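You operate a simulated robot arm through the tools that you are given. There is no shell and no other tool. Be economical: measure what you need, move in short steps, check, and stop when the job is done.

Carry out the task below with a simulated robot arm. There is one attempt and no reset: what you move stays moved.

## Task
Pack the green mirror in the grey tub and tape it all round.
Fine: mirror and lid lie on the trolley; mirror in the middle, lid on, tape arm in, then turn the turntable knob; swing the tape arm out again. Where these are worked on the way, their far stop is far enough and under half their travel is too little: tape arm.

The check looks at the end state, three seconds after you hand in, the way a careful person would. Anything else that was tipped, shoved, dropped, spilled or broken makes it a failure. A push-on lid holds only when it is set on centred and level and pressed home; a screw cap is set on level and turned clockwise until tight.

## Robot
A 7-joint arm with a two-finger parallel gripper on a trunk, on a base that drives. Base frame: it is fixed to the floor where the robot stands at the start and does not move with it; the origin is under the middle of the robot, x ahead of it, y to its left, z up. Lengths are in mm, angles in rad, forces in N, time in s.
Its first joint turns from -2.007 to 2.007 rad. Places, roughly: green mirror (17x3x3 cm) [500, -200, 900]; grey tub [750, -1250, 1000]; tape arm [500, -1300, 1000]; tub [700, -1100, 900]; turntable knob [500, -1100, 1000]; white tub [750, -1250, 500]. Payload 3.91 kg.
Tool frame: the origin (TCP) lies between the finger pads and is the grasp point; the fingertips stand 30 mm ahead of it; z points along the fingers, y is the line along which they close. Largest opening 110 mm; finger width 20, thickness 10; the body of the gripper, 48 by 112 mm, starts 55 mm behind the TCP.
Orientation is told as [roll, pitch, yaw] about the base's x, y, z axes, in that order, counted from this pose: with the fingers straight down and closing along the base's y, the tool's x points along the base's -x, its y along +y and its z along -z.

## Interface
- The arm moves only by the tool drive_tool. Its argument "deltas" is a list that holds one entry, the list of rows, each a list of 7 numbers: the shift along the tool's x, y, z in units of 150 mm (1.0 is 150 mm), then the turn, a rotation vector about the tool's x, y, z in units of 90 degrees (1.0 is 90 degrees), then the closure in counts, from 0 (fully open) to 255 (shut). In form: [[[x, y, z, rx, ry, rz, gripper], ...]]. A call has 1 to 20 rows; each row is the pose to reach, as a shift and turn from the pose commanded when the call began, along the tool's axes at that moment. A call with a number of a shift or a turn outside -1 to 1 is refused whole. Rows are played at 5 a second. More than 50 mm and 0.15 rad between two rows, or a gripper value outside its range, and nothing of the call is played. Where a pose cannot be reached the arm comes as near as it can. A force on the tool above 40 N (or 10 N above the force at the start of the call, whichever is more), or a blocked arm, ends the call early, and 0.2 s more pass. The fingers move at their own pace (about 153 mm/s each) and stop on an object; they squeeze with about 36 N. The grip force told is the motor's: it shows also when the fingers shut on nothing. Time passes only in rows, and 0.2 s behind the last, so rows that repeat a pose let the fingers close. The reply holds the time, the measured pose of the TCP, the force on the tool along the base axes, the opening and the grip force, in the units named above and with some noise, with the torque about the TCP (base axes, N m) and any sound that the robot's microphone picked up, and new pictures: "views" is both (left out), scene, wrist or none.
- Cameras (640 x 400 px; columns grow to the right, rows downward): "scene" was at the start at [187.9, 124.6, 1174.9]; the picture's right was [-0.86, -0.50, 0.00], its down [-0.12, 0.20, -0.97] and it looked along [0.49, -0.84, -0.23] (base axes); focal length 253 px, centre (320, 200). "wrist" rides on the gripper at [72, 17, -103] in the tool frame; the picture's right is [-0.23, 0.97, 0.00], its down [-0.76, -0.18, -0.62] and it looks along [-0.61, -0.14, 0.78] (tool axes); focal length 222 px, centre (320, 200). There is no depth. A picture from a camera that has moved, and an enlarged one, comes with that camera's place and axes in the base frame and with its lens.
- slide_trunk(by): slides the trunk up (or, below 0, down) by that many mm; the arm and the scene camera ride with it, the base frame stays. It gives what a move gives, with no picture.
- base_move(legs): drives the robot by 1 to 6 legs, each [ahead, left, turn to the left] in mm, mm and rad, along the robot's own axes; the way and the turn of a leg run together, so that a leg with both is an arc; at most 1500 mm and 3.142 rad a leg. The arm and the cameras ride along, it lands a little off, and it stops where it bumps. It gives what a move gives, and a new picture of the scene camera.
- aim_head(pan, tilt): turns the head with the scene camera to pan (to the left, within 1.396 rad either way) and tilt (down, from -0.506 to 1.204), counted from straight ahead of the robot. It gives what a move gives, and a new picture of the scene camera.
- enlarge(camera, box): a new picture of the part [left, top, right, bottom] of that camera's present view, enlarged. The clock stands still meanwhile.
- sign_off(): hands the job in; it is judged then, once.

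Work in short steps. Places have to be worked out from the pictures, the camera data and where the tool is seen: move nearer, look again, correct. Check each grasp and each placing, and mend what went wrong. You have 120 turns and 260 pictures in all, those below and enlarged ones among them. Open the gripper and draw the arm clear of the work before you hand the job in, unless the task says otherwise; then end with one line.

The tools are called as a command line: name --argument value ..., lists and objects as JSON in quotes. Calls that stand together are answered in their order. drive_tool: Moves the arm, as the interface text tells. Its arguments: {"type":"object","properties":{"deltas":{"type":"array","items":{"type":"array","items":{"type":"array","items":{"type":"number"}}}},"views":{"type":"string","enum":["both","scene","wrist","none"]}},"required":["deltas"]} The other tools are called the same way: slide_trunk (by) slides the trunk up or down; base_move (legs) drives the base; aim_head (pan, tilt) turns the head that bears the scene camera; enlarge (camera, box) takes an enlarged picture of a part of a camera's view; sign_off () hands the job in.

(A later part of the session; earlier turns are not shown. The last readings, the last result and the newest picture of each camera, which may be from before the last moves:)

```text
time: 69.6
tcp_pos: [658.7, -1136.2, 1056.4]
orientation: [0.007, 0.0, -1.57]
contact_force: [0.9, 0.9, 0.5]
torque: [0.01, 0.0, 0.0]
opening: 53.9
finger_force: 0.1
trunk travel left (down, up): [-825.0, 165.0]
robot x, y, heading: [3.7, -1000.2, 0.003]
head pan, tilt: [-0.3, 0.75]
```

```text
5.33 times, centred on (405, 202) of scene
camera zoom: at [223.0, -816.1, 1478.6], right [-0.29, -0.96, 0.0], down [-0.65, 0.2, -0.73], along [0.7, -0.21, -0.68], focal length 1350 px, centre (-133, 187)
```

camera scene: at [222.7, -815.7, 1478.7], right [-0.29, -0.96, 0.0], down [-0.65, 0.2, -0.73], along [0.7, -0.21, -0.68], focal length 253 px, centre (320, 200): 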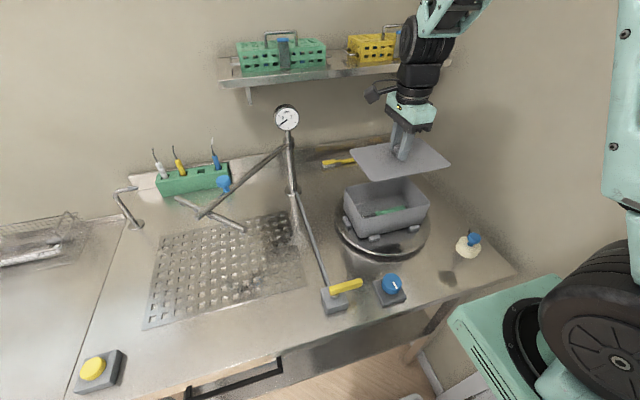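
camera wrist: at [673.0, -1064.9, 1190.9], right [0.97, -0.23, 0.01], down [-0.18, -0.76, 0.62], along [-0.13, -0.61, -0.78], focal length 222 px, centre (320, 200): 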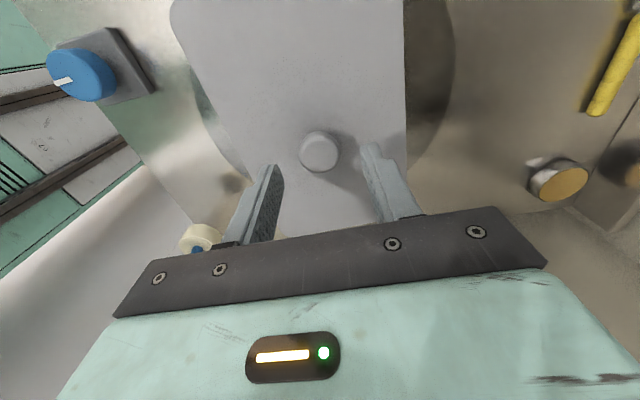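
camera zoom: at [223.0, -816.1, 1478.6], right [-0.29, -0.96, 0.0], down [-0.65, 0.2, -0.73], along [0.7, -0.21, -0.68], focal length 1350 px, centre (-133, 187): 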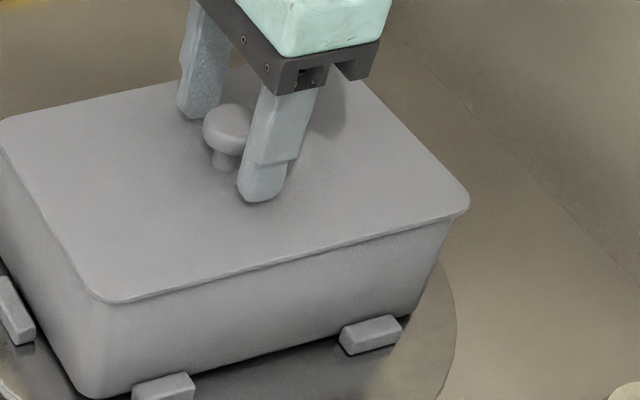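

Close on the knob and lift 14 mm.

drive_tool --deltas '[[[0, 0, 0.015, 0.004, 0, 0, 130], [0, 0, 0.015, 0.004, 0, 0, 255], [0, 0, 0.015, 0.004, 0, 0, 255], [0, 0, 0.015, 0.004, 0, 0, 255], [0, 0, -0.04, 0.004, 0, 0, 255], [0, 0, -0.08, 0.004, 0, 0, 255], [0, 0, -0.08, 0.004, 0, 0, 255]]]' --views "none"

enlarge --camera "scene" --box '[335, 160, 445, 255]'

```text
time: 71.2
tcp_pos: [659.1, -1134.7, 1068.0]
orientation: [0.0, 0.001, -1.568]
contact_force: [0.5, 0.8, -0.8]
torque: [0.04, -0.01, -0.01]
opening: 28.4
finger_force: 36.0
trunk travel left (down, up): [-825.0, 165.0]
robot x, y, heading: [6.2, -1000.7, 0.007]
head pan, tilt: [-0.3, 0.75]
```

```text
4.21 times, centred on (390, 208) of scene
camera zoom: at [223.1, -816.1, 1478.6], right [-0.29, -0.96, 0.0], down [-0.65, 0.2, -0.73], along [0.7, -0.21, -0.68], focal length 1065 px, centre (25, 168)
```

zoom: 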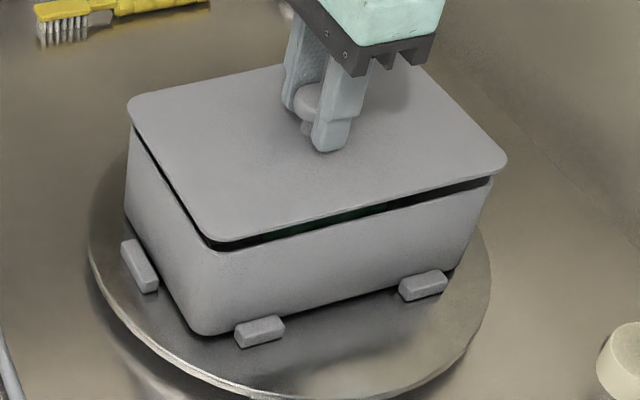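

Zoom more to compare lid edges with the now visible rim.

enlarge --camera "scene" --box '[342, 180, 402, 240]'

enlarge --camera "scene" --box '[395, 170, 455, 230]'

```text
6.67 times, centred on (372, 210) of scene
camera zoom: at [223.1, -816.1, 1478.6], right [-0.29, -0.96, 0.0], down [-0.65, 0.2, -0.73], along [0.7, -0.21, -0.68], focal length 1687 px, centre (-27, 133)
```

zoom: 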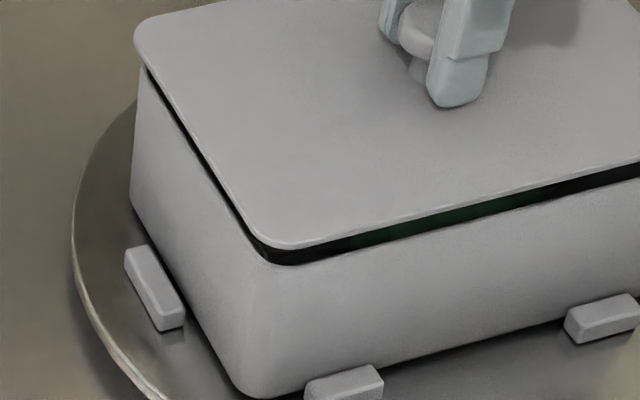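

```text
6.67 times, centred on (425, 200) of scene
camera zoom: at [223.1, -816.1, 1478.6], right [-0.29, -0.96, 0.0], down [-0.65, 0.2, -0.73], along [0.7, -0.21, -0.68], focal length 1687 px, centre (-380, 200)
```

zoom: 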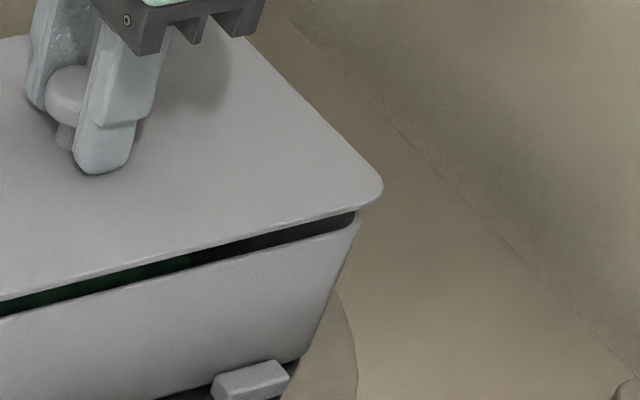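

At this height the corner geometry says the lid is now centred (it evidently slid to centre itself). Lower straight down here and press home.

drive_tool --deltas '[[[0, 0, 0.04, 0, 0, 0, 255], [0, 0, 0.07, 0, 0, 0, 255], [0, 0, 0.085, 0, 0, 0, 255], [0, 0, 0.095, 0, 0, 0, 255], [0, 0, 0.105, 0, 0, 0, 255], [0, 0, 0.115, 0, 0, 0, 255], [0, 0, 0.125, 0, 0, 0, 255], [0, 0, 0.135, 0, 0, 0, 255]]]' --views "none"

```text
time: 73.0
tcp_pos: [659.3, -1135.8, 1051.3]
orientation: [0.007, 0.002, -1.571]
contact_force: [-0.4, -0.7, 39.1]
torque: [-0.05, 0.24, -0.02]
opening: 28.2
finger_force: 36.3
trunk travel left (down, up): [-825.0, 165.0]
robot x, y, heading: [0.8, -1001.2, 0.007]
head pan, tilt: [-0.3, 0.75]
```

39 N with no side force — good. Press a bit more.

drive_tool --deltas '[[[0, 0, 0.01, 0, 0, 0, 255], [0, 0, 0.02, 0, 0, 0, 255], [0, 0, 0.02, 0, 0, 0, 255]]]' --views "none"

enlarge --camera "scene" --box '[342, 180, 402, 240]'

enlarge --camera "scene" --box '[395, 170, 455, 230]'

```text
time: 73.4
tcp_pos: [658.1, -1134.9, 1051.2]
orientation: [0.008, 0.002, -1.571]
contact_force: [-5.1, -0.1, 25.2]
torque: [-0.05, 0.71, -0.05]
opening: 28.5
finger_force: 36.2
trunk travel left (down, up): [-825.0, 165.0]
robot x, y, heading: [6.6, -1002.0, 0.004]
head pan, tilt: [-0.3, 0.75]
stopped in row 1: the force on the tool passed its limit (the readings are from after the stop); the commanded pose is now the measured one
```

```text
6.67 times, centred on (372, 210) of scene
camera zoom: at [221.8, -815.9, 1478.5], right [-0.29, -0.96, 0.0], down [-0.65, 0.2, -0.73], along [0.7, -0.21, -0.68], focal length 1687 px, centre (-27, 133)
```

zoom: 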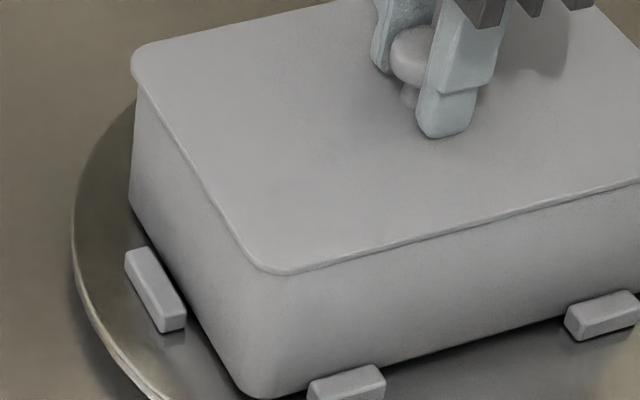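

```text
6.67 times, centred on (425, 200) of scene
camera zoom: at [221.8, -815.9, 1478.5], right [-0.29, -0.96, 0.0], down [-0.65, 0.2, -0.73], along [0.7, -0.21, -0.68], focal length 1687 px, centre (-380, 200)
```

zoom: 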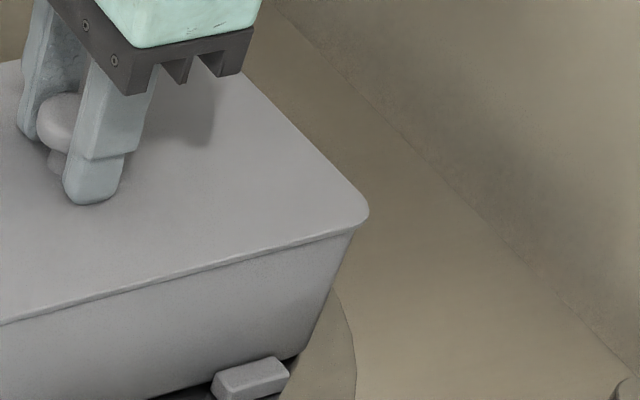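

Seam closed all along. Small pull test (3.5 mm command) to see if the lid is held.

drive_tool --deltas '[[[0, 0, -0.012, 0, 0, 0, 255], [0, 0, -0.024, 0, 0, 0, 255], [0, 0, -0.024, 0, 0, 0, 255]]]' --views "none"

```text
time: 74.2
tcp_pos: [659.0, -1134.3, 1051.5]
orientation: [0.006, 0.003, -1.57]
contact_force: [0.1, -0.2, -1.1]
torque: [-0.01, 0.02, -0.01]
opening: 28.3
finger_force: 36.5
trunk travel left (down, up): [-825.0, 165.0]
robot x, y, heading: [6.1, -997.0, 0.004]
head pan, tilt: [-0.3, 0.75]
```

drive_tool --deltas '[[[0, 0, -0.007, 0, 0, 0, 255], [0, 0, -0.01, 0, 0, 0, 255], [0, 0, -0.01, 0, 0, 0, 255]]]' --views "none"

```text
time: 75.0
tcp_pos: [659.6, -1136.4, 1054.5]
orientation: [0.004, 0.004, -1.571]
contact_force: [0.5, -0.1, -1.3]
torque: [-0.04, 0.02, -0.02]
opening: 28.4
finger_force: 35.9
trunk travel left (down, up): [-825.0, 165.0]
robot x, y, heading: [8.2, -999.9, 0.008]
head pan, tilt: [-0.3, 0.75]
```

No click and the lid lifts freely, so it isn't home. I need a low side view of the seam: set it down, release, raise the arm and lower the trunk.

drive_tool --deltas '[[[0, 0, 0.012, 0, 0, 0, 255], [0, 0, 0.012, 0, 0, 0, 130], [0, 0, 0.012, 0, 0, 0, 130], [0, 0, -0.1, 0, 0, 0, 130], [0, 0, -0.4, 0, 0, 0, 130], [0, 0, -0.7, 0, 0, 0, 130], [0, 0, -1, 0, 0, 0, 130]]]' --views "wrist"

drive_tool --deltas '[[[0, 0, -0.3, 0, 0, 0, 130], [0, 0, -0.6, 0, 0, 0, 130], [0, 0, -0.9, 0, 0, 0, 130]]]' --views "none"

```text
time: 76.6
tcp_pos: [658.8, -1134.8, 1204.4]
orientation: [0.006, 0.0, -1.571]
contact_force: [0.3, -0.4, -0.2]
torque: [0.0, 0.02, 0.03]
opening: 54.1
finger_force: 0.0
trunk travel left (down, up): [-825.0, 165.0]
robot x, y, heading: [3.5, -998.6, 0.004]
head pan, tilt: [-0.3, 0.75]
camera wrist: at [675.1, -1062.9, 1309.8], right [0.97, -0.23, 0.0], down [-0.18, -0.76, 0.62], along [-0.14, -0.61, -0.78], focal length 222 px, centre (320, 200)
```

wrist: 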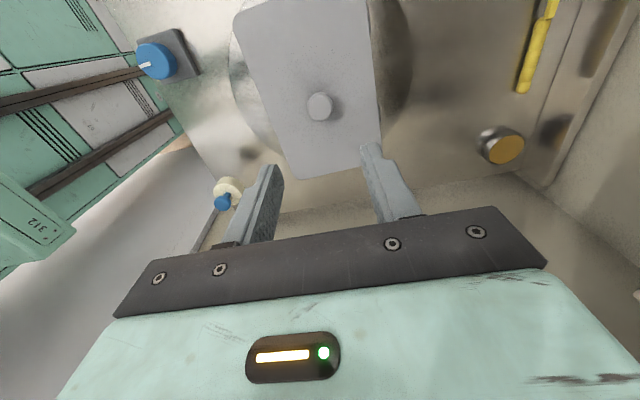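

```text
time: 77.4
tcp_pos: [658.1, -1135.7, 1339.7]
orientation: [0.004, 0.002, -1.571]
contact_force: [0.6, 0.0, 0.0]
torque: [0.03, 0.04, -0.01]
opening: 53.8
finger_force: 0.1
trunk travel left (down, up): [-825.0, 165.0]
robot x, y, heading: [4.0, -997.9, 0.007]
head pan, tilt: [-0.3, 0.75]
```

drive_tool --deltas '[[[0, -0.1, -0.3, 0, 0, 0, 130], [0, -0.2, -0.6, 0, 0, 0, 130], [0, -0.3, -0.9, 0, 0, 0, 130]]]' --views "none"

slide_trunk --by -320

aim_head --pan -0.55 --tilt 0.3

```text
time: 78.2
tcp_pos: [614.2, -1135.9, 1474.8]
orientation: [0.006, 0.0, -1.571]
contact_force: [0.2, 0.3, -0.6]
torque: [-0.02, 0.03, 0.01]
opening: 54.1
finger_force: 0.0
trunk travel left (down, up): [-825.0, 165.0]
robot x, y, heading: [1.3, -1002.0, 0.008]
head pan, tilt: [-0.3, 0.75]
```

```text
time: 81.4
tcp_pos: [613.6, -1135.6, 1153.6]
orientation: [0.006, 0.003, -1.572]
contact_force: [0.6, -0.3, -0.6]
torque: [0.01, 0.01, 0.0]
opening: 53.7
finger_force: 0.1
trunk travel left (down, up): [-505.0, 485.0]
robot x, y, heading: [6.2, -998.0, 0.009]
head pan, tilt: [-0.3, 0.75]
```

```text
time: 82.3
tcp_pos: [613.8, -1135.1, 1155.0]
orientation: [0.006, 0.002, -1.572]
contact_force: [0.1, -0.1, -0.9]
torque: [-0.01, -0.01, -0.04]
opening: 53.7
finger_force: 0.1
trunk travel left (down, up): [-505.0, 485.0]
robot x, y, heading: [3.5, -995.3, 0.003]
head pan, tilt: [-0.55, 0.3]
camera scene: at [223.7, -840.3, 1198.9], right [-0.52, -0.86, 0.0], down [-0.25, 0.15, -0.95], along [0.82, -0.49, -0.3], focal length 253 px, centre (320, 200)
```

scene: 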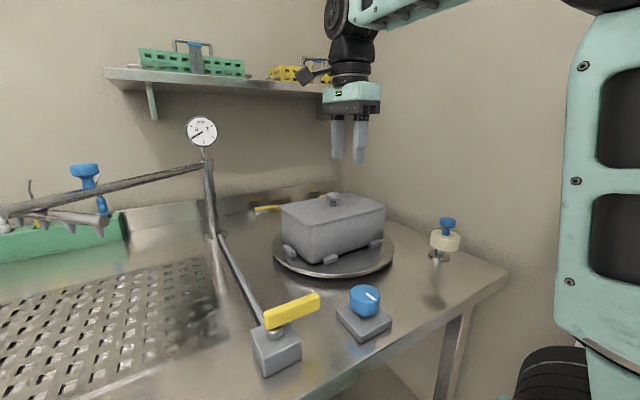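

enlarge --camera "scene" --box '[265, 180, 395, 280]'

enlarge --camera "scene" --box '[400, 200, 480, 290]'

```text
4.00 times, centred on (330, 230) of scene
camera zoom: at [223.7, -840.3, 1198.9], right [-0.52, -0.86, 0.0], down [-0.25, 0.15, -0.95], along [0.82, -0.49, -0.3], focal length 1012 px, centre (280, 80)
```

zoom: 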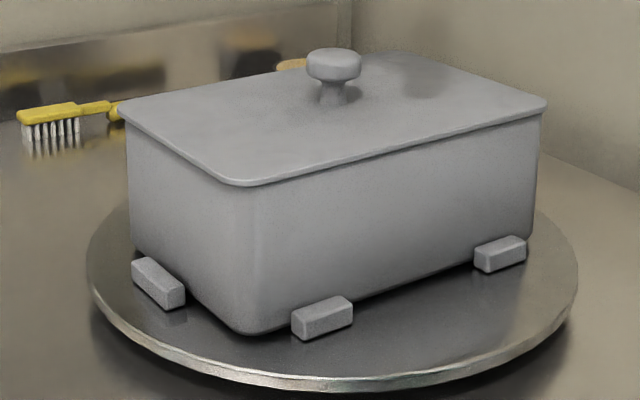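

```text
4.44 times, centred on (440, 245) of scene
camera zoom: at [223.7, -840.3, 1198.9], right [-0.52, -0.86, 0.0], down [-0.25, 0.15, -0.95], along [0.82, -0.49, -0.3], focal length 1125 px, centre (-213, 0)
```

zoom: 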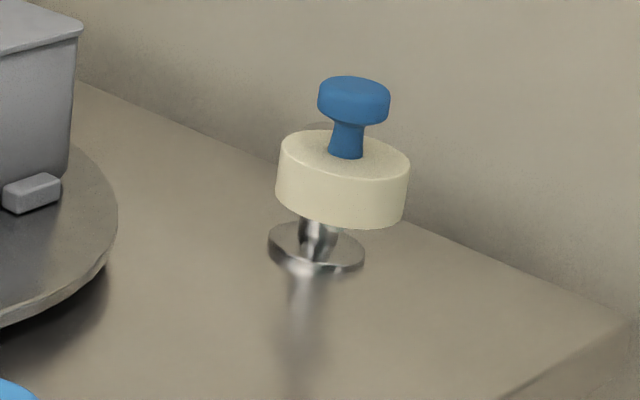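

From the side the lid is seated flush, level and evenly overhanging (the tape is what will hold it). Now the tape arm: the post base is ≈(512,-1318), roll ≈(469,-1257), blue grip at z≈1027. Raise the trunk again and get a view from above.

slide_trunk --by 250

drive_tool --deltas '[[[-0.1, -0.25, 0.2, 0, 0, 0, 130], [-0.2, -0.5, 0.4, 0, 0, 0, 130], [-0.3, -0.75, 0.6, 0, 0, 0, 130], [-0.4, -1, 0.8, 0, 0, 0, 130]]]' --views "none"

aim_head --pan -0.6 --tilt 0.6

```text
time: 84.8
tcp_pos: [612.0, -1136.3, 1404.3]
orientation: [0.005, 0.001, -1.573]
contact_force: [-0.5, 1.1, -0.4]
torque: [0.0, -0.03, 0.0]
opening: 53.9
finger_force: 0.0
trunk travel left (down, up): [-755.0, 235.0]
robot x, y, heading: [6.0, -995.7, 0.008]
head pan, tilt: [-0.55, 0.3]
```

```text
refused: row 1 steps farther than a row can; nothing moved
```

```text
time: 85.7
tcp_pos: [614.3, -1136.6, 1404.5]
orientation: [0.005, 0.003, -1.572]
contact_force: [-0.1, 0.2, -0.6]
torque: [-0.03, 0.02, 0.03]
opening: 53.9
finger_force: 0.1
trunk travel left (down, up): [-755.0, 235.0]
robot x, y, heading: [5.0, -998.6, 0.01]
head pan, tilt: [-0.6, 0.6]
camera scene: at [217.0, -841.6, 1421.6], right [-0.56, -0.83, 0.0], down [-0.47, 0.32, -0.83], along [0.68, -0.46, -0.56], focal length 253 px, centre (320, 200)
```

scene: 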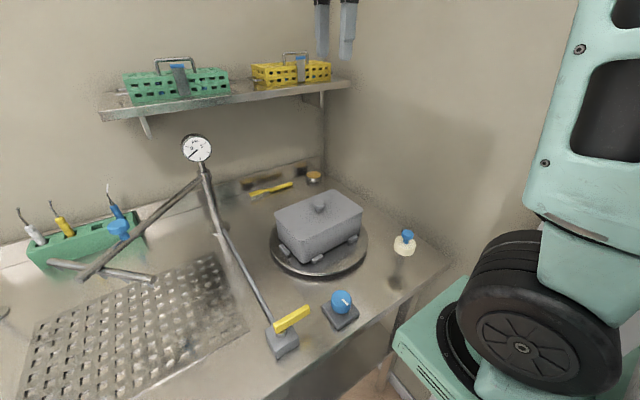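

Move toward above the tape arm in finer rows.

drive_tool --deltas '[[[-0.08, -0.19, 0.18, 0, 0, 0, 130], [-0.16, -0.38, 0.36, 0, 0, 0, 130], [-0.24, -0.57, 0.54, 0, 0, 0, 130], [-0.32, -0.76, 0.72, 0, 0, 0, 130], [-0.4, -0.93, 0.9, 0, 0, 0, 130]]]' --views "wrist"

```text
time: 86.8
tcp_pos: [473.9, -1193.6, 1268.1]
orientation: [0.006, 0.002, -1.569]
contact_force: [-0.4, -0.1, 0.2]
torque: [0.0, 0.02, 0.02]
opening: 53.8
finger_force: 0.0
trunk travel left (down, up): [-755.0, 235.0]
robot x, y, heading: [0.6, -999.3, 0.006]
head pan, tilt: [-0.6, 0.6]
camera wrist: at [490.2, -1122.2, 1371.9], right [0.97, -0.23, 0.01], down [-0.18, -0.76, 0.62], along [-0.14, -0.61, -0.78], focal length 222 px, centre (320, 200)
```

wrist: 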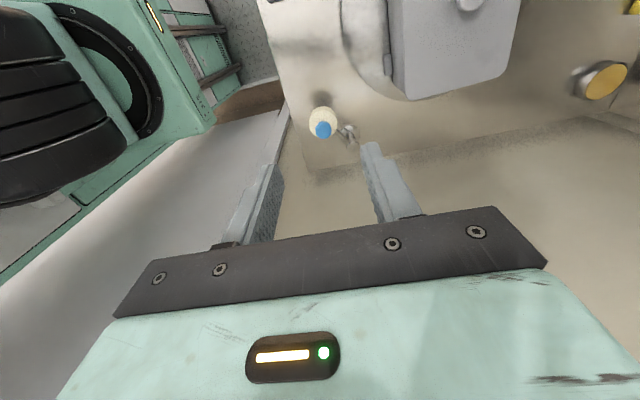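

enlarge --camera "wrist" --box '[280, 60, 430, 170]'

enlarge --camera "scene" --box '[360, 215, 440, 300]'

```text
3.64 times, centred on (355, 115) of wrist
camera zoom: at [490.2, -1122.2, 1371.9], right [0.97, -0.23, 0.01], down [-0.18, -0.76, 0.62], along [-0.14, -0.61, -0.78], focal length 808 px, centre (193, 509)
```

zoom: 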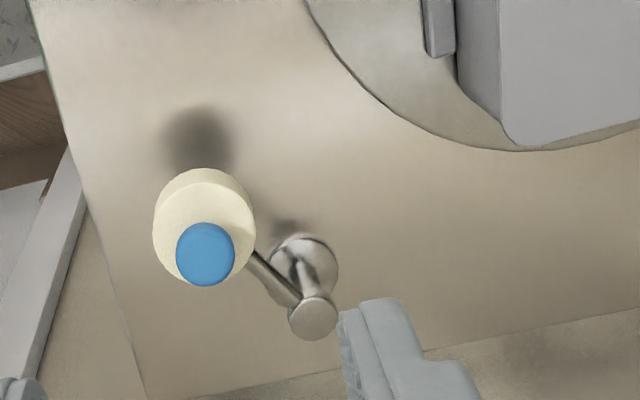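

```text
4.71 times, centred on (400, 258) of scene
camera zoom: at [217.2, -841.5, 1421.5], right [-0.56, -0.83, 0.0], down [-0.47, 0.32, -0.82], along [0.68, -0.46, -0.57], focal length 1191 px, centre (-56, -71)
```

zoom: 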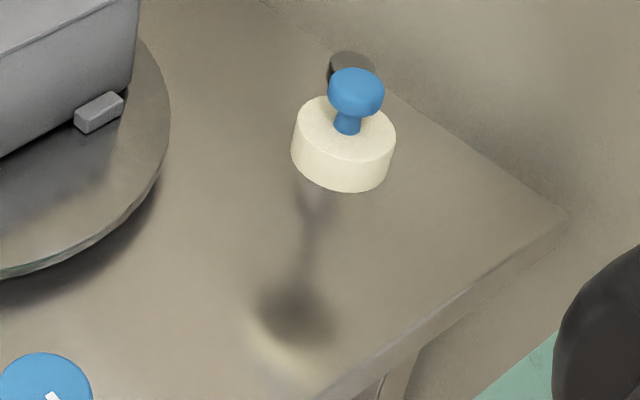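

Tape-arm geometry: pivot ≈(510.5,-1317.5), blue knob ≈(466,-1254.5) top z≈1027, radius ≈77. It swings clockwise toward the tub. Move above the knob.

drive_tool --deltas '[[[-0.2, -0.03, 0.15, 0, 0, 0, 130], [-0.407, -0.053, 0.3, 0, 0, 0, 130], [-0.407, -0.053, 0.6, 0, 0, 0, 130], [-0.407, -0.053, 0.9, 0, 0, 0, 130], [-0.407, -0.053, 1, 0, 0, 0, 130]]]' --views "wrist"

```text
time: 88.0
tcp_pos: [467.0, -1256.1, 1117.3]
orientation: [0.004, 0.003, -1.57]
contact_force: [-0.2, -0.5, -0.2]
torque: [0.0, -0.02, -0.03]
opening: 53.8
finger_force: 0.1
trunk travel left (down, up): [-755.0, 235.0]
robot x, y, heading: [1.5, -998.4, 0.004]
head pan, tilt: [-0.6, 0.6]
camera wrist: at [483.2, -1183.5, 1222.5], right [0.97, -0.23, 0.01], down [-0.18, -0.76, 0.62], along [-0.14, -0.61, -0.78], focal length 222 px, centre (320, 200)
```

wrist: 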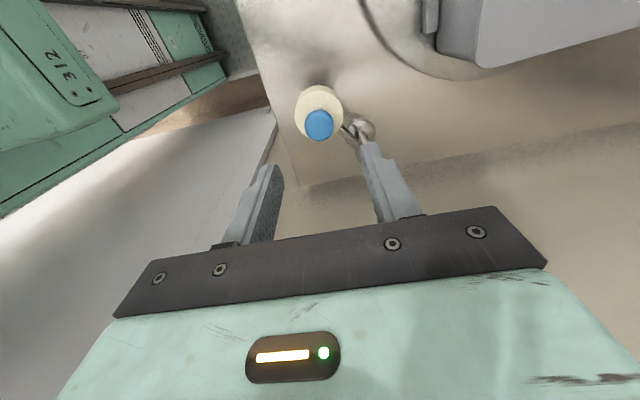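

Well aligned (knob ≈(467.5,-1253)). Lower to the knob.

drive_tool --deltas '[[[0.015, 0, 0.25, 0, 0, 0, 130], [0.015, 0, 0.45, 0, 0, 0, 130], [0.015, 0, 0.55, 0, 0, 0, 130]]]' --views "wrist"

enlarge --camera "scene" --box '[360, 205, 450, 300]'

```text
time: 88.8
tcp_pos: [466.6, -1254.4, 1036.6]
orientation: [0.007, -0.001, -1.57]
contact_force: [-0.2, -0.6, -0.2]
torque: [0.02, -0.05, 0.03]
opening: 54.1
finger_force: 0.1
trunk travel left (down, up): [-755.0, 235.0]
robot x, y, heading: [4.3, -998.8, 0.007]
head pan, tilt: [-0.6, 0.6]
camera wrist: at [483.2, -1181.5, 1140.2], right [0.97, -0.23, 0.01], down [-0.18, -0.76, 0.62], along [-0.14, -0.61, -0.78], focal length 222 px, centre (320, 200)
```

wrist: 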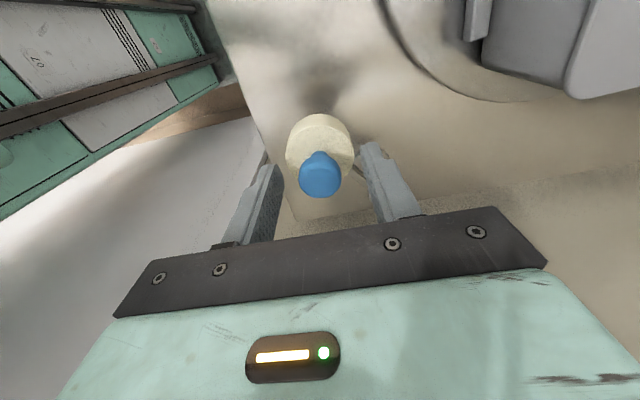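

```text
4.21 times, centred on (405, 252) of scene
camera zoom: at [216.7, -841.5, 1421.6], right [-0.56, -0.83, 0.0], down [-0.47, 0.32, -0.83], along [0.68, -0.46, -0.56], focal length 1065 px, centre (-38, -21)
```

zoom: 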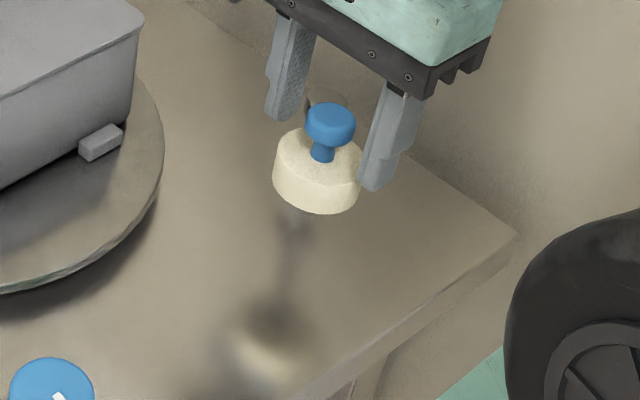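

Tips are just above the roll, straddling the blue head. Close.

drive_tool --deltas '[[[0.008, 0, 0, 0, 0, 0, 130], [0.008, 0, 0, 0, 0, 0, 255], [0.008, 0, 0, 0, 0, 0, 255], [0.008, 0, 0, 0, 0, 0, 255]]]' --views "wrist"

```text
time: 89.8
tcp_pos: [468.0, -1251.6, 1035.1]
orientation: [0.006, 0.0, -1.57]
contact_force: [-0.1, 1.1, -2.9]
torque: [-0.05, 0.02, 0.06]
opening: 24.8
finger_force: 44.8
trunk travel left (down, up): [-755.0, 235.0]
robot x, y, heading: [1.2, -999.1, 0.005]
head pan, tilt: [-0.6, 0.6]
camera wrist: at [483.5, -1180.1, 1140.4], right [0.97, -0.23, 0.01], down [-0.18, -0.76, 0.62], along [-0.14, -0.61, -0.78], focal length 222 px, centre (320, 200)
```

wrist: 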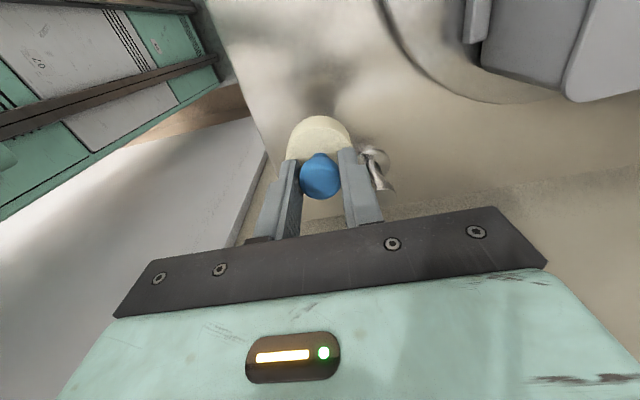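

Gripped. Swing the arm clockwise along the arc, first 30°.

drive_tool --deltas '[[[0.0337, 0.059, 0, 0, 0, 0.0833, 255], [0.0594, 0.1219, 0, 0, 0, 0.1667, 255], [0.0767, 0.1877, 0, 0, 0, 0.25, 255], [0.0853, 0.2551, 0, 0, 0, 0.3333, 255]]]' --views "scene"

```text
time: 90.8
tcp_pos: [506.1, -1239.6, 1036.3]
orientation: [0.001, 0.005, -2.094]
contact_force: [-1.0, 12.7, -6.9]
torque: [0.17, 0.06, -0.04]
opening: 24.8
finger_force: 44.9
trunk travel left (down, up): [-755.0, 235.0]
robot x, y, heading: [3.4, -998.4, 0.009]
head pan, tilt: [-0.6, 0.6]
camera scene: at [217.0, -841.0, 1421.3], right [-0.56, -0.83, 0.0], down [-0.47, 0.32, -0.83], along [0.68, -0.46, -0.56], focal length 253 px, centre (320, 200)
```

scene: 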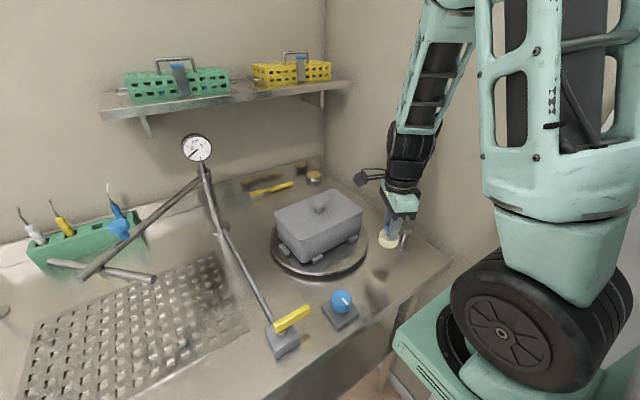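

Moving; the radial force shows the radius is ~1 mm larger, which I compensate. Continue 30° more.

drive_tool --deltas '[[[0.0415, 0.0551, 0, 0, 0, 0.0833, 255], [0.0677, 0.1191, 0, 0, 0, 0.1667, 255], [0.0853, 0.1859, 0, 0, 0, 0.25, 255], [0.0939, 0.2545, 0, 0, 0, 0.3333, 255]]]' --views "scene"

```text
time: 91.8
tcp_pos: [546.7, -1247.1, 1036.3]
orientation: [0.001, 0.004, -2.621]
contact_force: [1.6, 7.5, -26.7]
torque: [0.03, 0.15, -0.1]
opening: 25.0
finger_force: 44.4
trunk travel left (down, up): [-755.0, 235.0]
robot x, y, heading: [5.9, -993.6, 0.004]
head pan, tilt: [-0.6, 0.6]
camera scene: at [218.0, -841.6, 1421.1], right [-0.56, -0.83, 0.0], down [-0.47, 0.32, -0.82], along [0.68, -0.46, -0.57], focal length 253 px, centre (320, 200)
```

scene: 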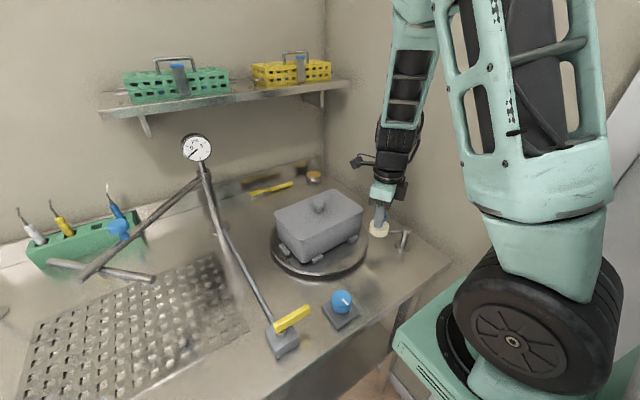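

Easing 2 mm down (it was being lifted) and continuing toward the stop.

drive_tool --deltas '[[[0, 0, 0.0133, 0, 0, 0, 255], [0.0343, 0.06, 0.0133, 0, 0, 0.0833, 255], [0.0602, 0.124, 0.0133, 0, 0, 0.1667, 255]]]' --views "scene"

enlarge --camera "scene" --box '[340, 170, 440, 280]'

```text
time: 92.7
tcp_pos: [560.7, -1255.8, 1035.8]
orientation: [-0.005, 0.001, -2.88]
contact_force: [-19.7, 19.6, 12.2]
torque: [0.26, 0.83, 0.17]
opening: 25.1
finger_force: 44.8
trunk travel left (down, up): [-755.0, 235.0]
robot x, y, heading: [7.2, -998.5, 0.01]
head pan, tilt: [-0.6, 0.6]
camera scene: at [215.3, -840.2, 1422.0], right [-0.56, -0.83, 0.0], down [-0.47, 0.32, -0.83], along [0.68, -0.46, -0.56], focal length 253 px, centre (320, 200)
```

scene: 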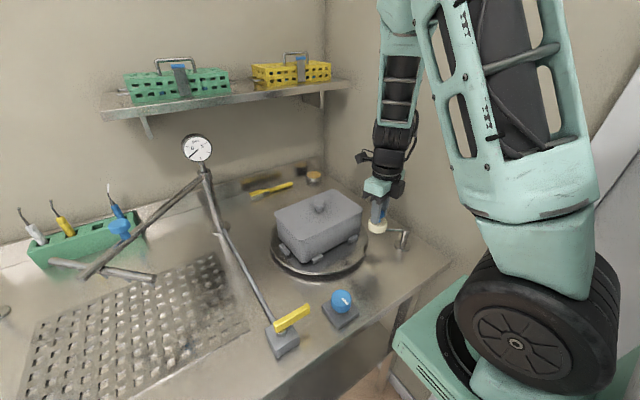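

```text
3.64 times, centred on (390, 225) of scene
camera zoom: at [215.3, -840.2, 1422.0], right [-0.56, -0.83, 0.0], down [-0.47, 0.32, -0.83], along [0.68, -0.46, -0.56], focal length 920 px, centre (66, 109)
```

zoom: 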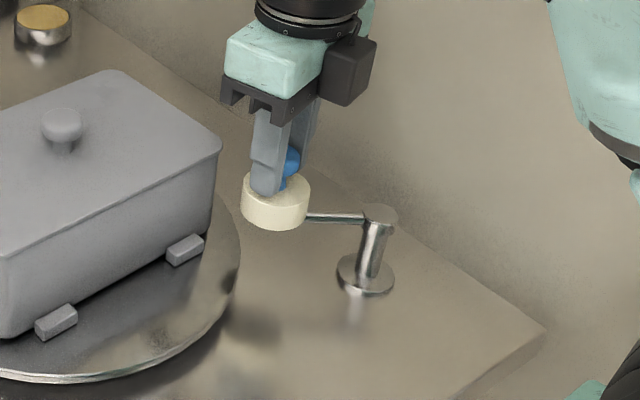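

The far stop is reached (28 N against motion; arm points at the tub). Ease off, open modestly and rise.

drive_tool --deltas '[[[-0.006, -0.012, -0.007, 0, 0, 0, 255], [-0.006, -0.012, -0.007, 0, 0, 0, 155], [-0.006, -0.012, -0.007, 0, 0, 0, 155], [-0.006, -0.012, -0.2, 0, 0, 0, 155], [-0.006, -0.012, -0.5, 0, 0, 0, 155], [-0.006, -0.012, -0.8, 0, 0, 0, 155], [-0.006, -0.012, -1, 0, 0, 0, 155]]]' --views "wrist"

enlarge --camera "scene" --box '[260, 180, 440, 340]'

```text
time: 94.2
tcp_pos: [559.9, -1256.1, 1184.5]
orientation: [0.0, 0.007, -2.879]
contact_force: [-0.6, 0.7, 0.6]
torque: [-0.01, 0.04, 0.0]
opening: 42.9
finger_force: 0.0
trunk travel left (down, up): [-755.0, 235.0]
robot x, y, heading: [4.7, -998.5, 0.005]
head pan, tilt: [-0.6, 0.6]
camera wrist: at [633.8, -1253.7, 1289.2], right [0.03, -1.0, 0.0], down [-0.79, -0.03, 0.62], along [-0.62, -0.02, -0.79], focal length 222 px, centre (320, 200)
```

wrist: 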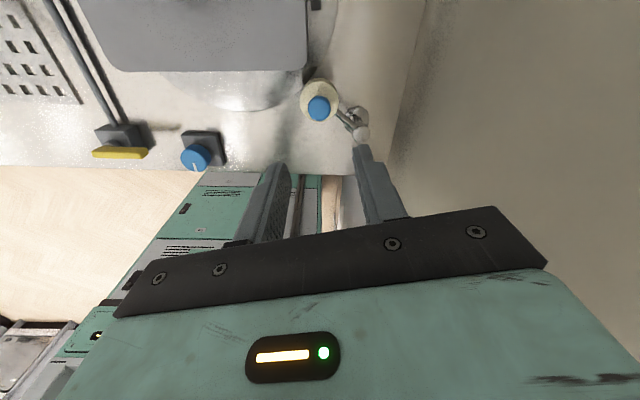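

```text
2.50 times, centred on (350, 260) of scene
camera zoom: at [217.3, -841.5, 1421.4], right [-0.56, -0.83, 0.0], down [-0.47, 0.32, -0.82], along [0.68, -0.46, -0.57], focal length 633 px, centre (245, 50)
```

zoom: 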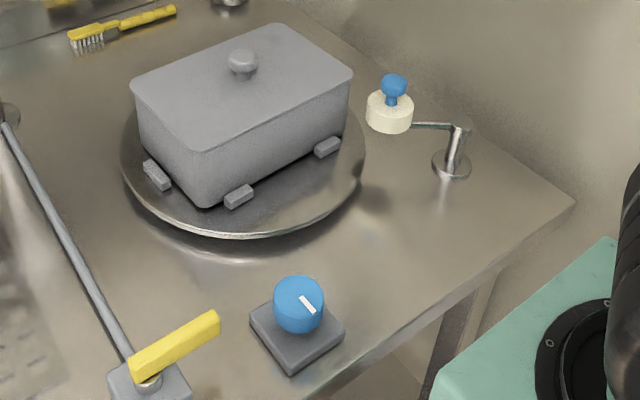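

Tape arm stays in. Now to the turntable knob; move over it while turning the wrist back.

drive_tool --deltas '[[[-0.015, -0.067, 0, 0, 0, -0.09, 130], [-0.03, -0.134, 0, 0, 0, -0.18, 130], [-0.045, -0.2, 0, 0, 0, -0.27, 130], [-0.06, -0.267, 0, 0, 0, -0.36, 130], [-0.075, -0.334, 0, 0, 0, -0.45, 130], [-0.09, -0.4, 0, 0, 0, -0.54, 130], [-0.105, -0.467, 0, 0, 0, -0.63, 130], [-0.12, -0.534, 0, 0, 0, -0.72, 130], [-0.135, -0.6, 0, 0, 0, -0.81, 130], [-0.15, -0.667, 0, 0, 0, -0.9, 130], [-0.162, -0.734, 0, 0, 0, -0.99, 130]]]' --views "none"

```text
time: 96.7
tcp_pos: [508.8, -1155.9, 1183.4]
orientation: [0.005, 0.0, -1.321]
contact_force: [0.9, 0.3, 0.1]
torque: [0.0, -0.01, -0.02]
opening: 54.1
finger_force: 0.1
trunk travel left (down, up): [-755.0, 235.0]
robot x, y, heading: [3.0, -999.6, 0.008]
head pan, tilt: [-0.6, 0.6]
```

drive_tool --deltas '[[[0.184, -0.046, 0.167, 0, 0, -0.083, 120], [0.368, -0.092, 0.333, 0, 0, -0.167, 120], [0.551, -0.138, 0.5, 0, 0, -0.25, 120], [0.735, -0.184, 0.667, 0, 0, -0.33, 120]]]' --views "wrist"

enlarge --camera "wrist" --box '[200, 60, 440, 240]'

```text
time: 97.7
tcp_pos: [472.1, -1052.1, 1093.0]
orientation: [0.005, -0.001, -0.805]
contact_force: [0.0, -0.9, 1.0]
torque: [0.02, -0.02, 0.0]
opening: 57.8
finger_force: 0.0
out of reach, approached as far as the arm can: row 3, 4
trunk travel left (down, up): [-755.0, 235.0]
robot x, y, heading: [2.9, -1001.3, 0.007]
head pan, tilt: [-0.6, 0.6]
camera wrist: at [434.8, -987.9, 1196.9], right [0.86, 0.51, 0.0], down [0.4, -0.67, 0.62], along [0.32, -0.53, -0.78], focal length 222 px, centre (320, 200)
```

wrist: 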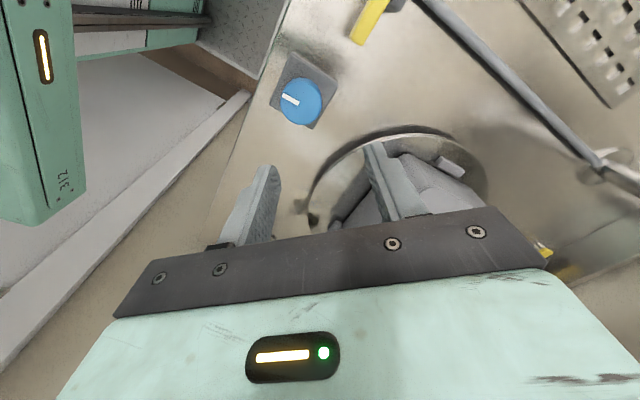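

```text
2.22 times, centred on (320, 150) of wrist
camera zoom: at [434.8, -987.9, 1196.9], right [0.86, 0.51, 0.0], down [0.4, -0.67, 0.62], along [0.32, -0.53, -0.78], focal length 494 px, centre (320, 311)
```

zoom: 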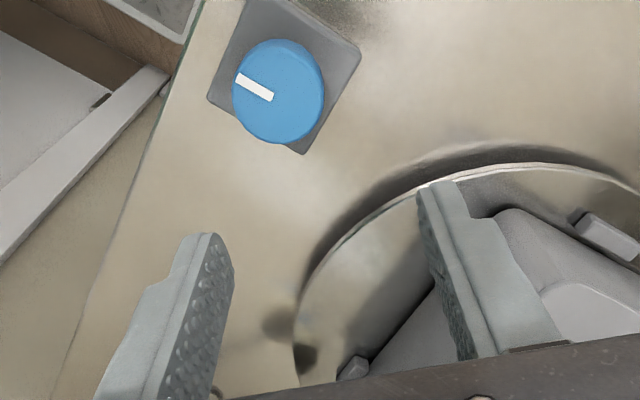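

Knob ≈(451,-1051), ~38 mm wide; it is too close in for the arm, so I back the base 130 mm.

base_move --legs '[[-130, 0, 0]]'

```text
time: 98.9
tcp_pos: [344.4, -1052.7, 1093.5]
orientation: [0.002, 0.0, -0.807]
contact_force: [0.9, -0.1, -0.7]
torque: [-0.01, -0.01, -0.02]
opening: 58.2
finger_force: 0.1
trunk travel left (down, up): [-755.0, 235.0]
robot x, y, heading: [-124.1, -998.0, 0.007]
head pan, tilt: [-0.6, 0.6]
camera scene: at [87.0, -842.4, 1421.5], right [-0.56, -0.83, 0.0], down [-0.47, 0.32, -0.83], along [0.68, -0.46, -0.56], focal length 253 px, centre (320, 200)
```

scene: 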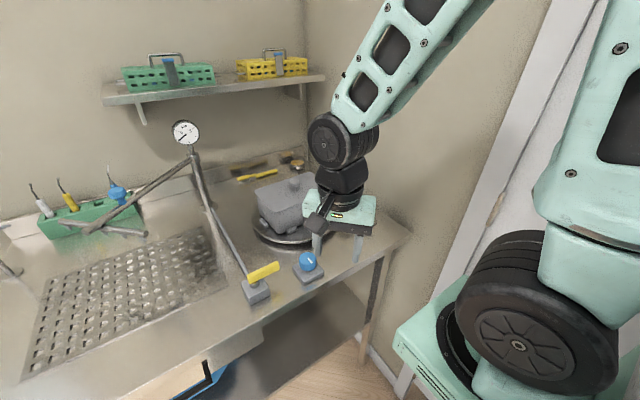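

drive_tool --deltas '[[[-0.161, 0.174, 0.05, 0, 0, 0, 100], [-0.322, 0.347, 0.15, 0, 0, 0, 100], [-0.483, 0.521, 0.3, 0, 0, 0, 100], [-0.483, 0.521, 0.42, 0, 0, 0, 100]]]' --views "both"

```text
time: 99.9
tcp_pos: [451.5, -1049.7, 1029.3]
orientation: [0.004, -0.001, -0.805]
contact_force: [-0.8, 0.5, 0.5]
torque: [-0.04, -0.01, -0.02]
opening: 66.7
finger_force: 0.1
trunk travel left (down, up): [-755.0, 235.0]
robot x, y, heading: [-126.9, -999.4, 0.001]
head pan, tilt: [-0.6, 0.6]
camera scene: at [86.7, -842.5, 1421.6], right [-0.56, -0.83, 0.0], down [-0.47, 0.32, -0.83], along [0.68, -0.46, -0.56], focal length 253 px, centre (320, 200)
camera wrist: at [412.9, -985.6, 1134.1], right [0.86, 0.51, 0.0], down [0.4, -0.67, 0.62], along [0.32, -0.54, -0.78], focal length 222 px, centre (320, 200)
```

scene: 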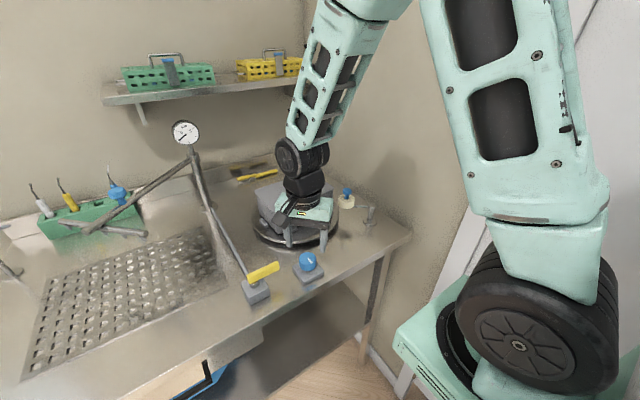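
wrist: 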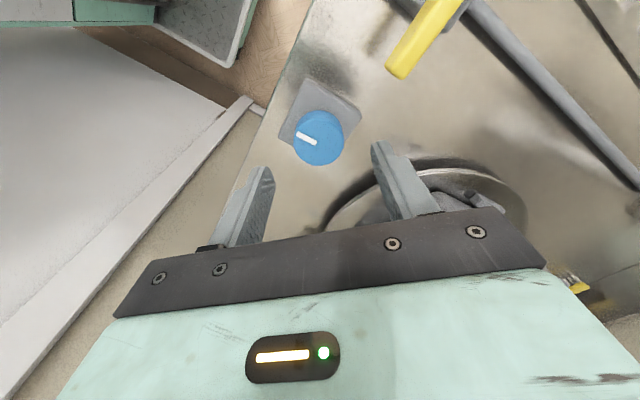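

Directly over the knob (451,-1051). Lower to z≈972 then check.

drive_tool --deltas '[[[0.008, -0.008, 0.2, 0, 0, 0, 110], [0.008, -0.008, 0.35, 0, 0, 0, 110], [0.008, -0.008, 0.38, 0, 0, 0, 110]]]' --views "both"

enlarge --camera "scene" --box '[240, 200, 350, 310]'

```text
time: 100.7
tcp_pos: [451.3, -1050.8, 973.4]
orientation: [0.002, -0.003, -0.806]
contact_force: [-0.3, -0.3, -0.9]
torque: [0.01, 0.0, 0.01]
opening: 62.5
finger_force: 0.2
trunk travel left (down, up): [-755.0, 235.0]
robot x, y, heading: [-125.7, -999.7, 0.007]
head pan, tilt: [-0.6, 0.6]
camera scene: at [86.9, -842.5, 1421.5], right [-0.56, -0.83, 0.0], down [-0.47, 0.32, -0.83], along [0.68, -0.46, -0.56], focal length 253 px, centre (320, 200)
camera wrist: at [411.3, -986.1, 1077.3], right [0.86, 0.51, 0.0], down [0.4, -0.67, 0.62], along [0.32, -0.54, -0.78], focal length 222 px, centre (320, 200)
```

scene: 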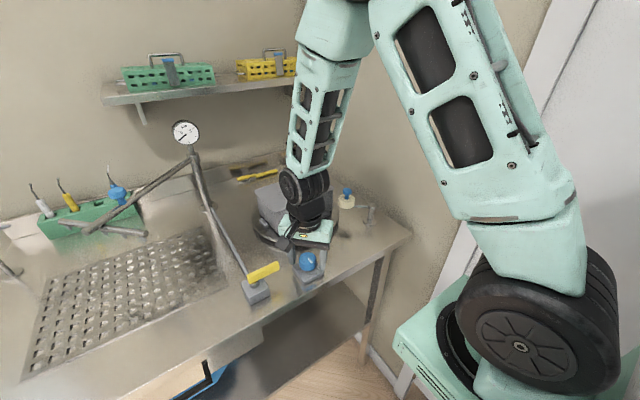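
wrist: 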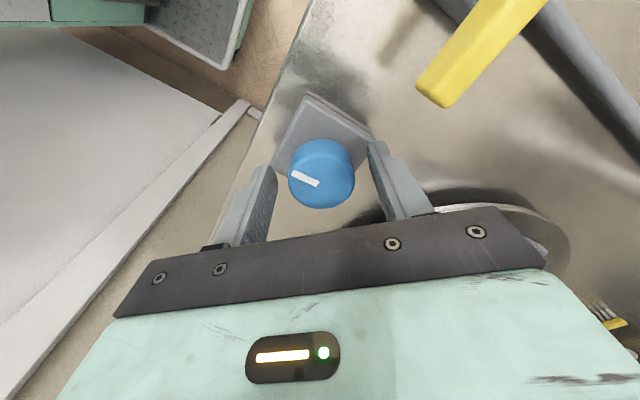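

```text
3.64 times, centred on (295, 255) of scene
camera zoom: at [86.9, -842.5, 1421.5], right [-0.56, -0.83, 0.0], down [-0.47, 0.32, -0.83], along [0.68, -0.46, -0.56], focal length 920 px, centre (411, 0)
```

zoom: 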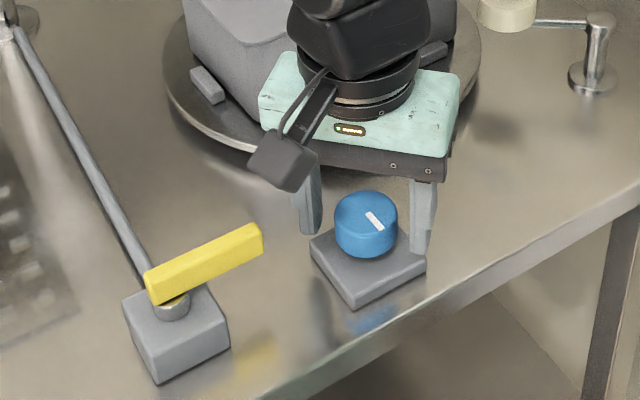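

Knob lies between the fingers. Close on it.

drive_tool --deltas '[[[0, 0, 0.02, 0, 0, 0, 110], [0, 0, 0.02, 0, 0, 0, 255], [0, 0, 0.02, 0, 0, 0, 255], [0, 0, 0.02, 0, 0, 0, 255]]]' --views "wrist"

```text
time: 101.7
tcp_pos: [450.2, -1049.1, 969.6]
orientation: [0.004, -0.002, -0.805]
contact_force: [1.5, 1.5, -2.2]
torque: [0.0, -0.21, 0.03]
opening: 41.1
finger_force: 44.9
trunk travel left (down, up): [-755.0, 235.0]
robot x, y, heading: [-127.8, -997.5, 0.008]
head pan, tilt: [-0.6, 0.6]
camera wrist: at [411.5, -986.2, 1074.5], right [0.86, 0.51, 0.0], down [0.4, -0.67, 0.62], along [0.32, -0.54, -0.78], focal length 222 px, centre (320, 200)
```

wrist: 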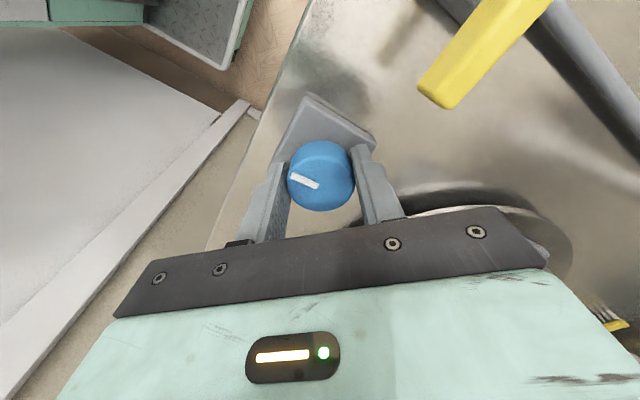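

Gripped (41 mm). Turn clockwise ~43° and watch torque and the turntable.

drive_tool --deltas '[[[0, 0, 0, 0, 0, 0.08, 255], [0, 0, 0, 0, 0, 0.16, 255], [0, 0, 0, 0, 0, 0.24, 255], [0, 0, 0, 0, 0, 0.32, 255], [0, 0, 0, 0, 0, 0.4, 255], [0, 0, 0, 0, 0, 0.48, 255]]]' --views "both"

```text
time: 103.1
tcp_pos: [451.3, -1049.8, 970.4]
orientation: [0.007, 0.001, -1.562]
contact_force: [18.5, 13.6, 1.7]
torque: [0.34, -0.63, 1.07]
opening: 41.3
finger_force: 45.6
trunk travel left (down, up): [-755.0, 235.0]
robot x, y, heading: [-119.7, -996.5, 0.005]
head pan, tilt: [-0.6, 0.6]
camera scene: at [88.0, -841.7, 1421.4], right [-0.56, -0.83, 0.0], down [-0.47, 0.32, -0.82], along [0.68, -0.46, -0.57], focal length 253 px, centre (320, 200)
camera wrist: at [467.1, -977.2, 1075.0], right [0.98, -0.22, 0.01], down [-0.18, -0.76, 0.62], along [-0.13, -0.61, -0.78], focal length 222 px, centre (320, 200)
```

scene: 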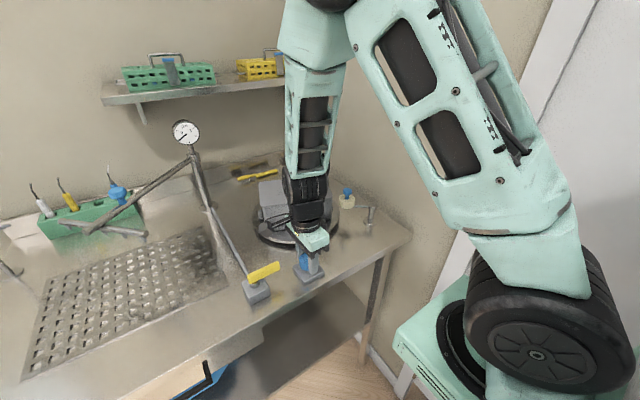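
wrist: 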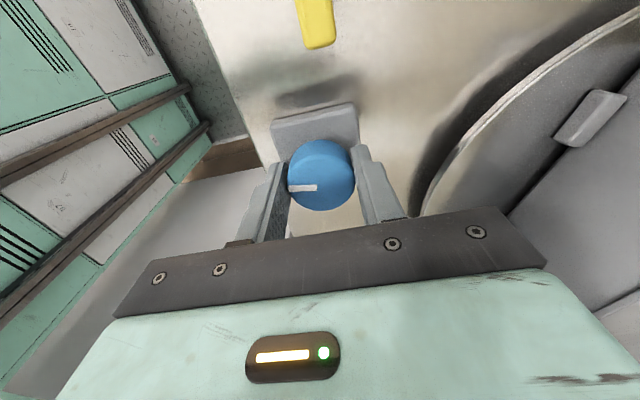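

The knob turns with slight slip; side force suggests the axis is ~1.5 mm off, so I correct and continue turning clockwise.

drive_tool --deltas '[[[0.008, 0.01, 0, 0, 0, 0.08, 255], [0.008, 0.01, 0, 0, 0, 0.16, 255], [0.008, 0.01, 0, 0, 0, 0.24, 255], [0.008, 0.01, 0, 0, 0, 0.32, 255], [0.008, 0.01, 0, 0, 0, 0.4, 255], [0.008, 0.01, 0, 0, 0, 0.48, 255]]]' --views "both"

```text
time: 104.5
tcp_pos: [453.4, -1051.4, 971.4]
orientation: [0.005, 0.004, -2.316]
contact_force: [26.4, -2.6, 0.0]
torque: [-0.14, -0.74, 1.5]
opening: 41.5
finger_force: 45.1
trunk travel left (down, up): [-755.0, 235.0]
robot x, y, heading: [-125.3, -1001.8, 0.013]
head pan, tilt: [-0.6, 0.6]
camera scene: at [88.3, -842.8, 1421.3], right [-0.56, -0.83, 0.0], down [-0.47, 0.32, -0.82], along [0.68, -0.46, -0.57], focal length 253 px, centre (320, 200)
camera wrist: at [514.1, -1008.5, 1074.6], right [0.56, -0.83, 0.0], down [-0.65, -0.44, 0.62], along [-0.51, -0.35, -0.79], focal length 222 px, centre (320, 200)
```

scene: 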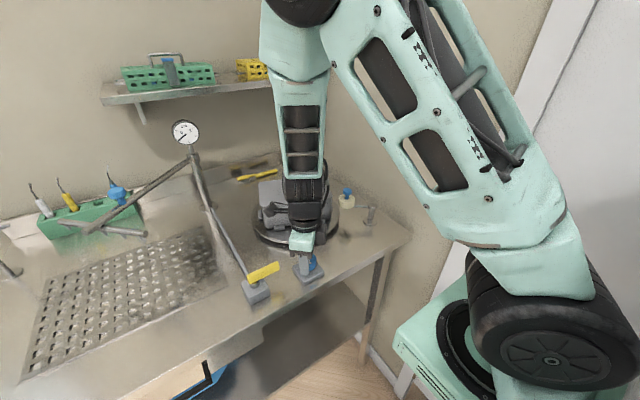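
wrist: 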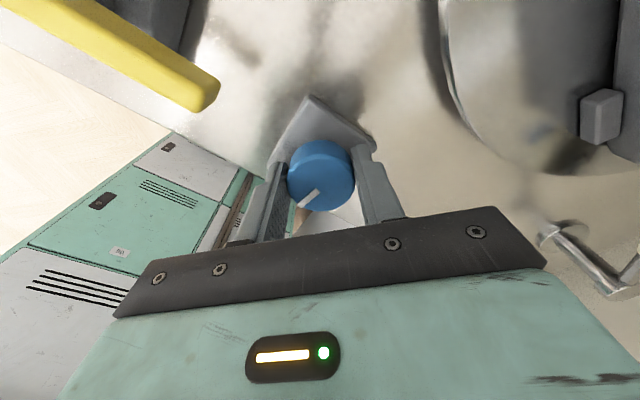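

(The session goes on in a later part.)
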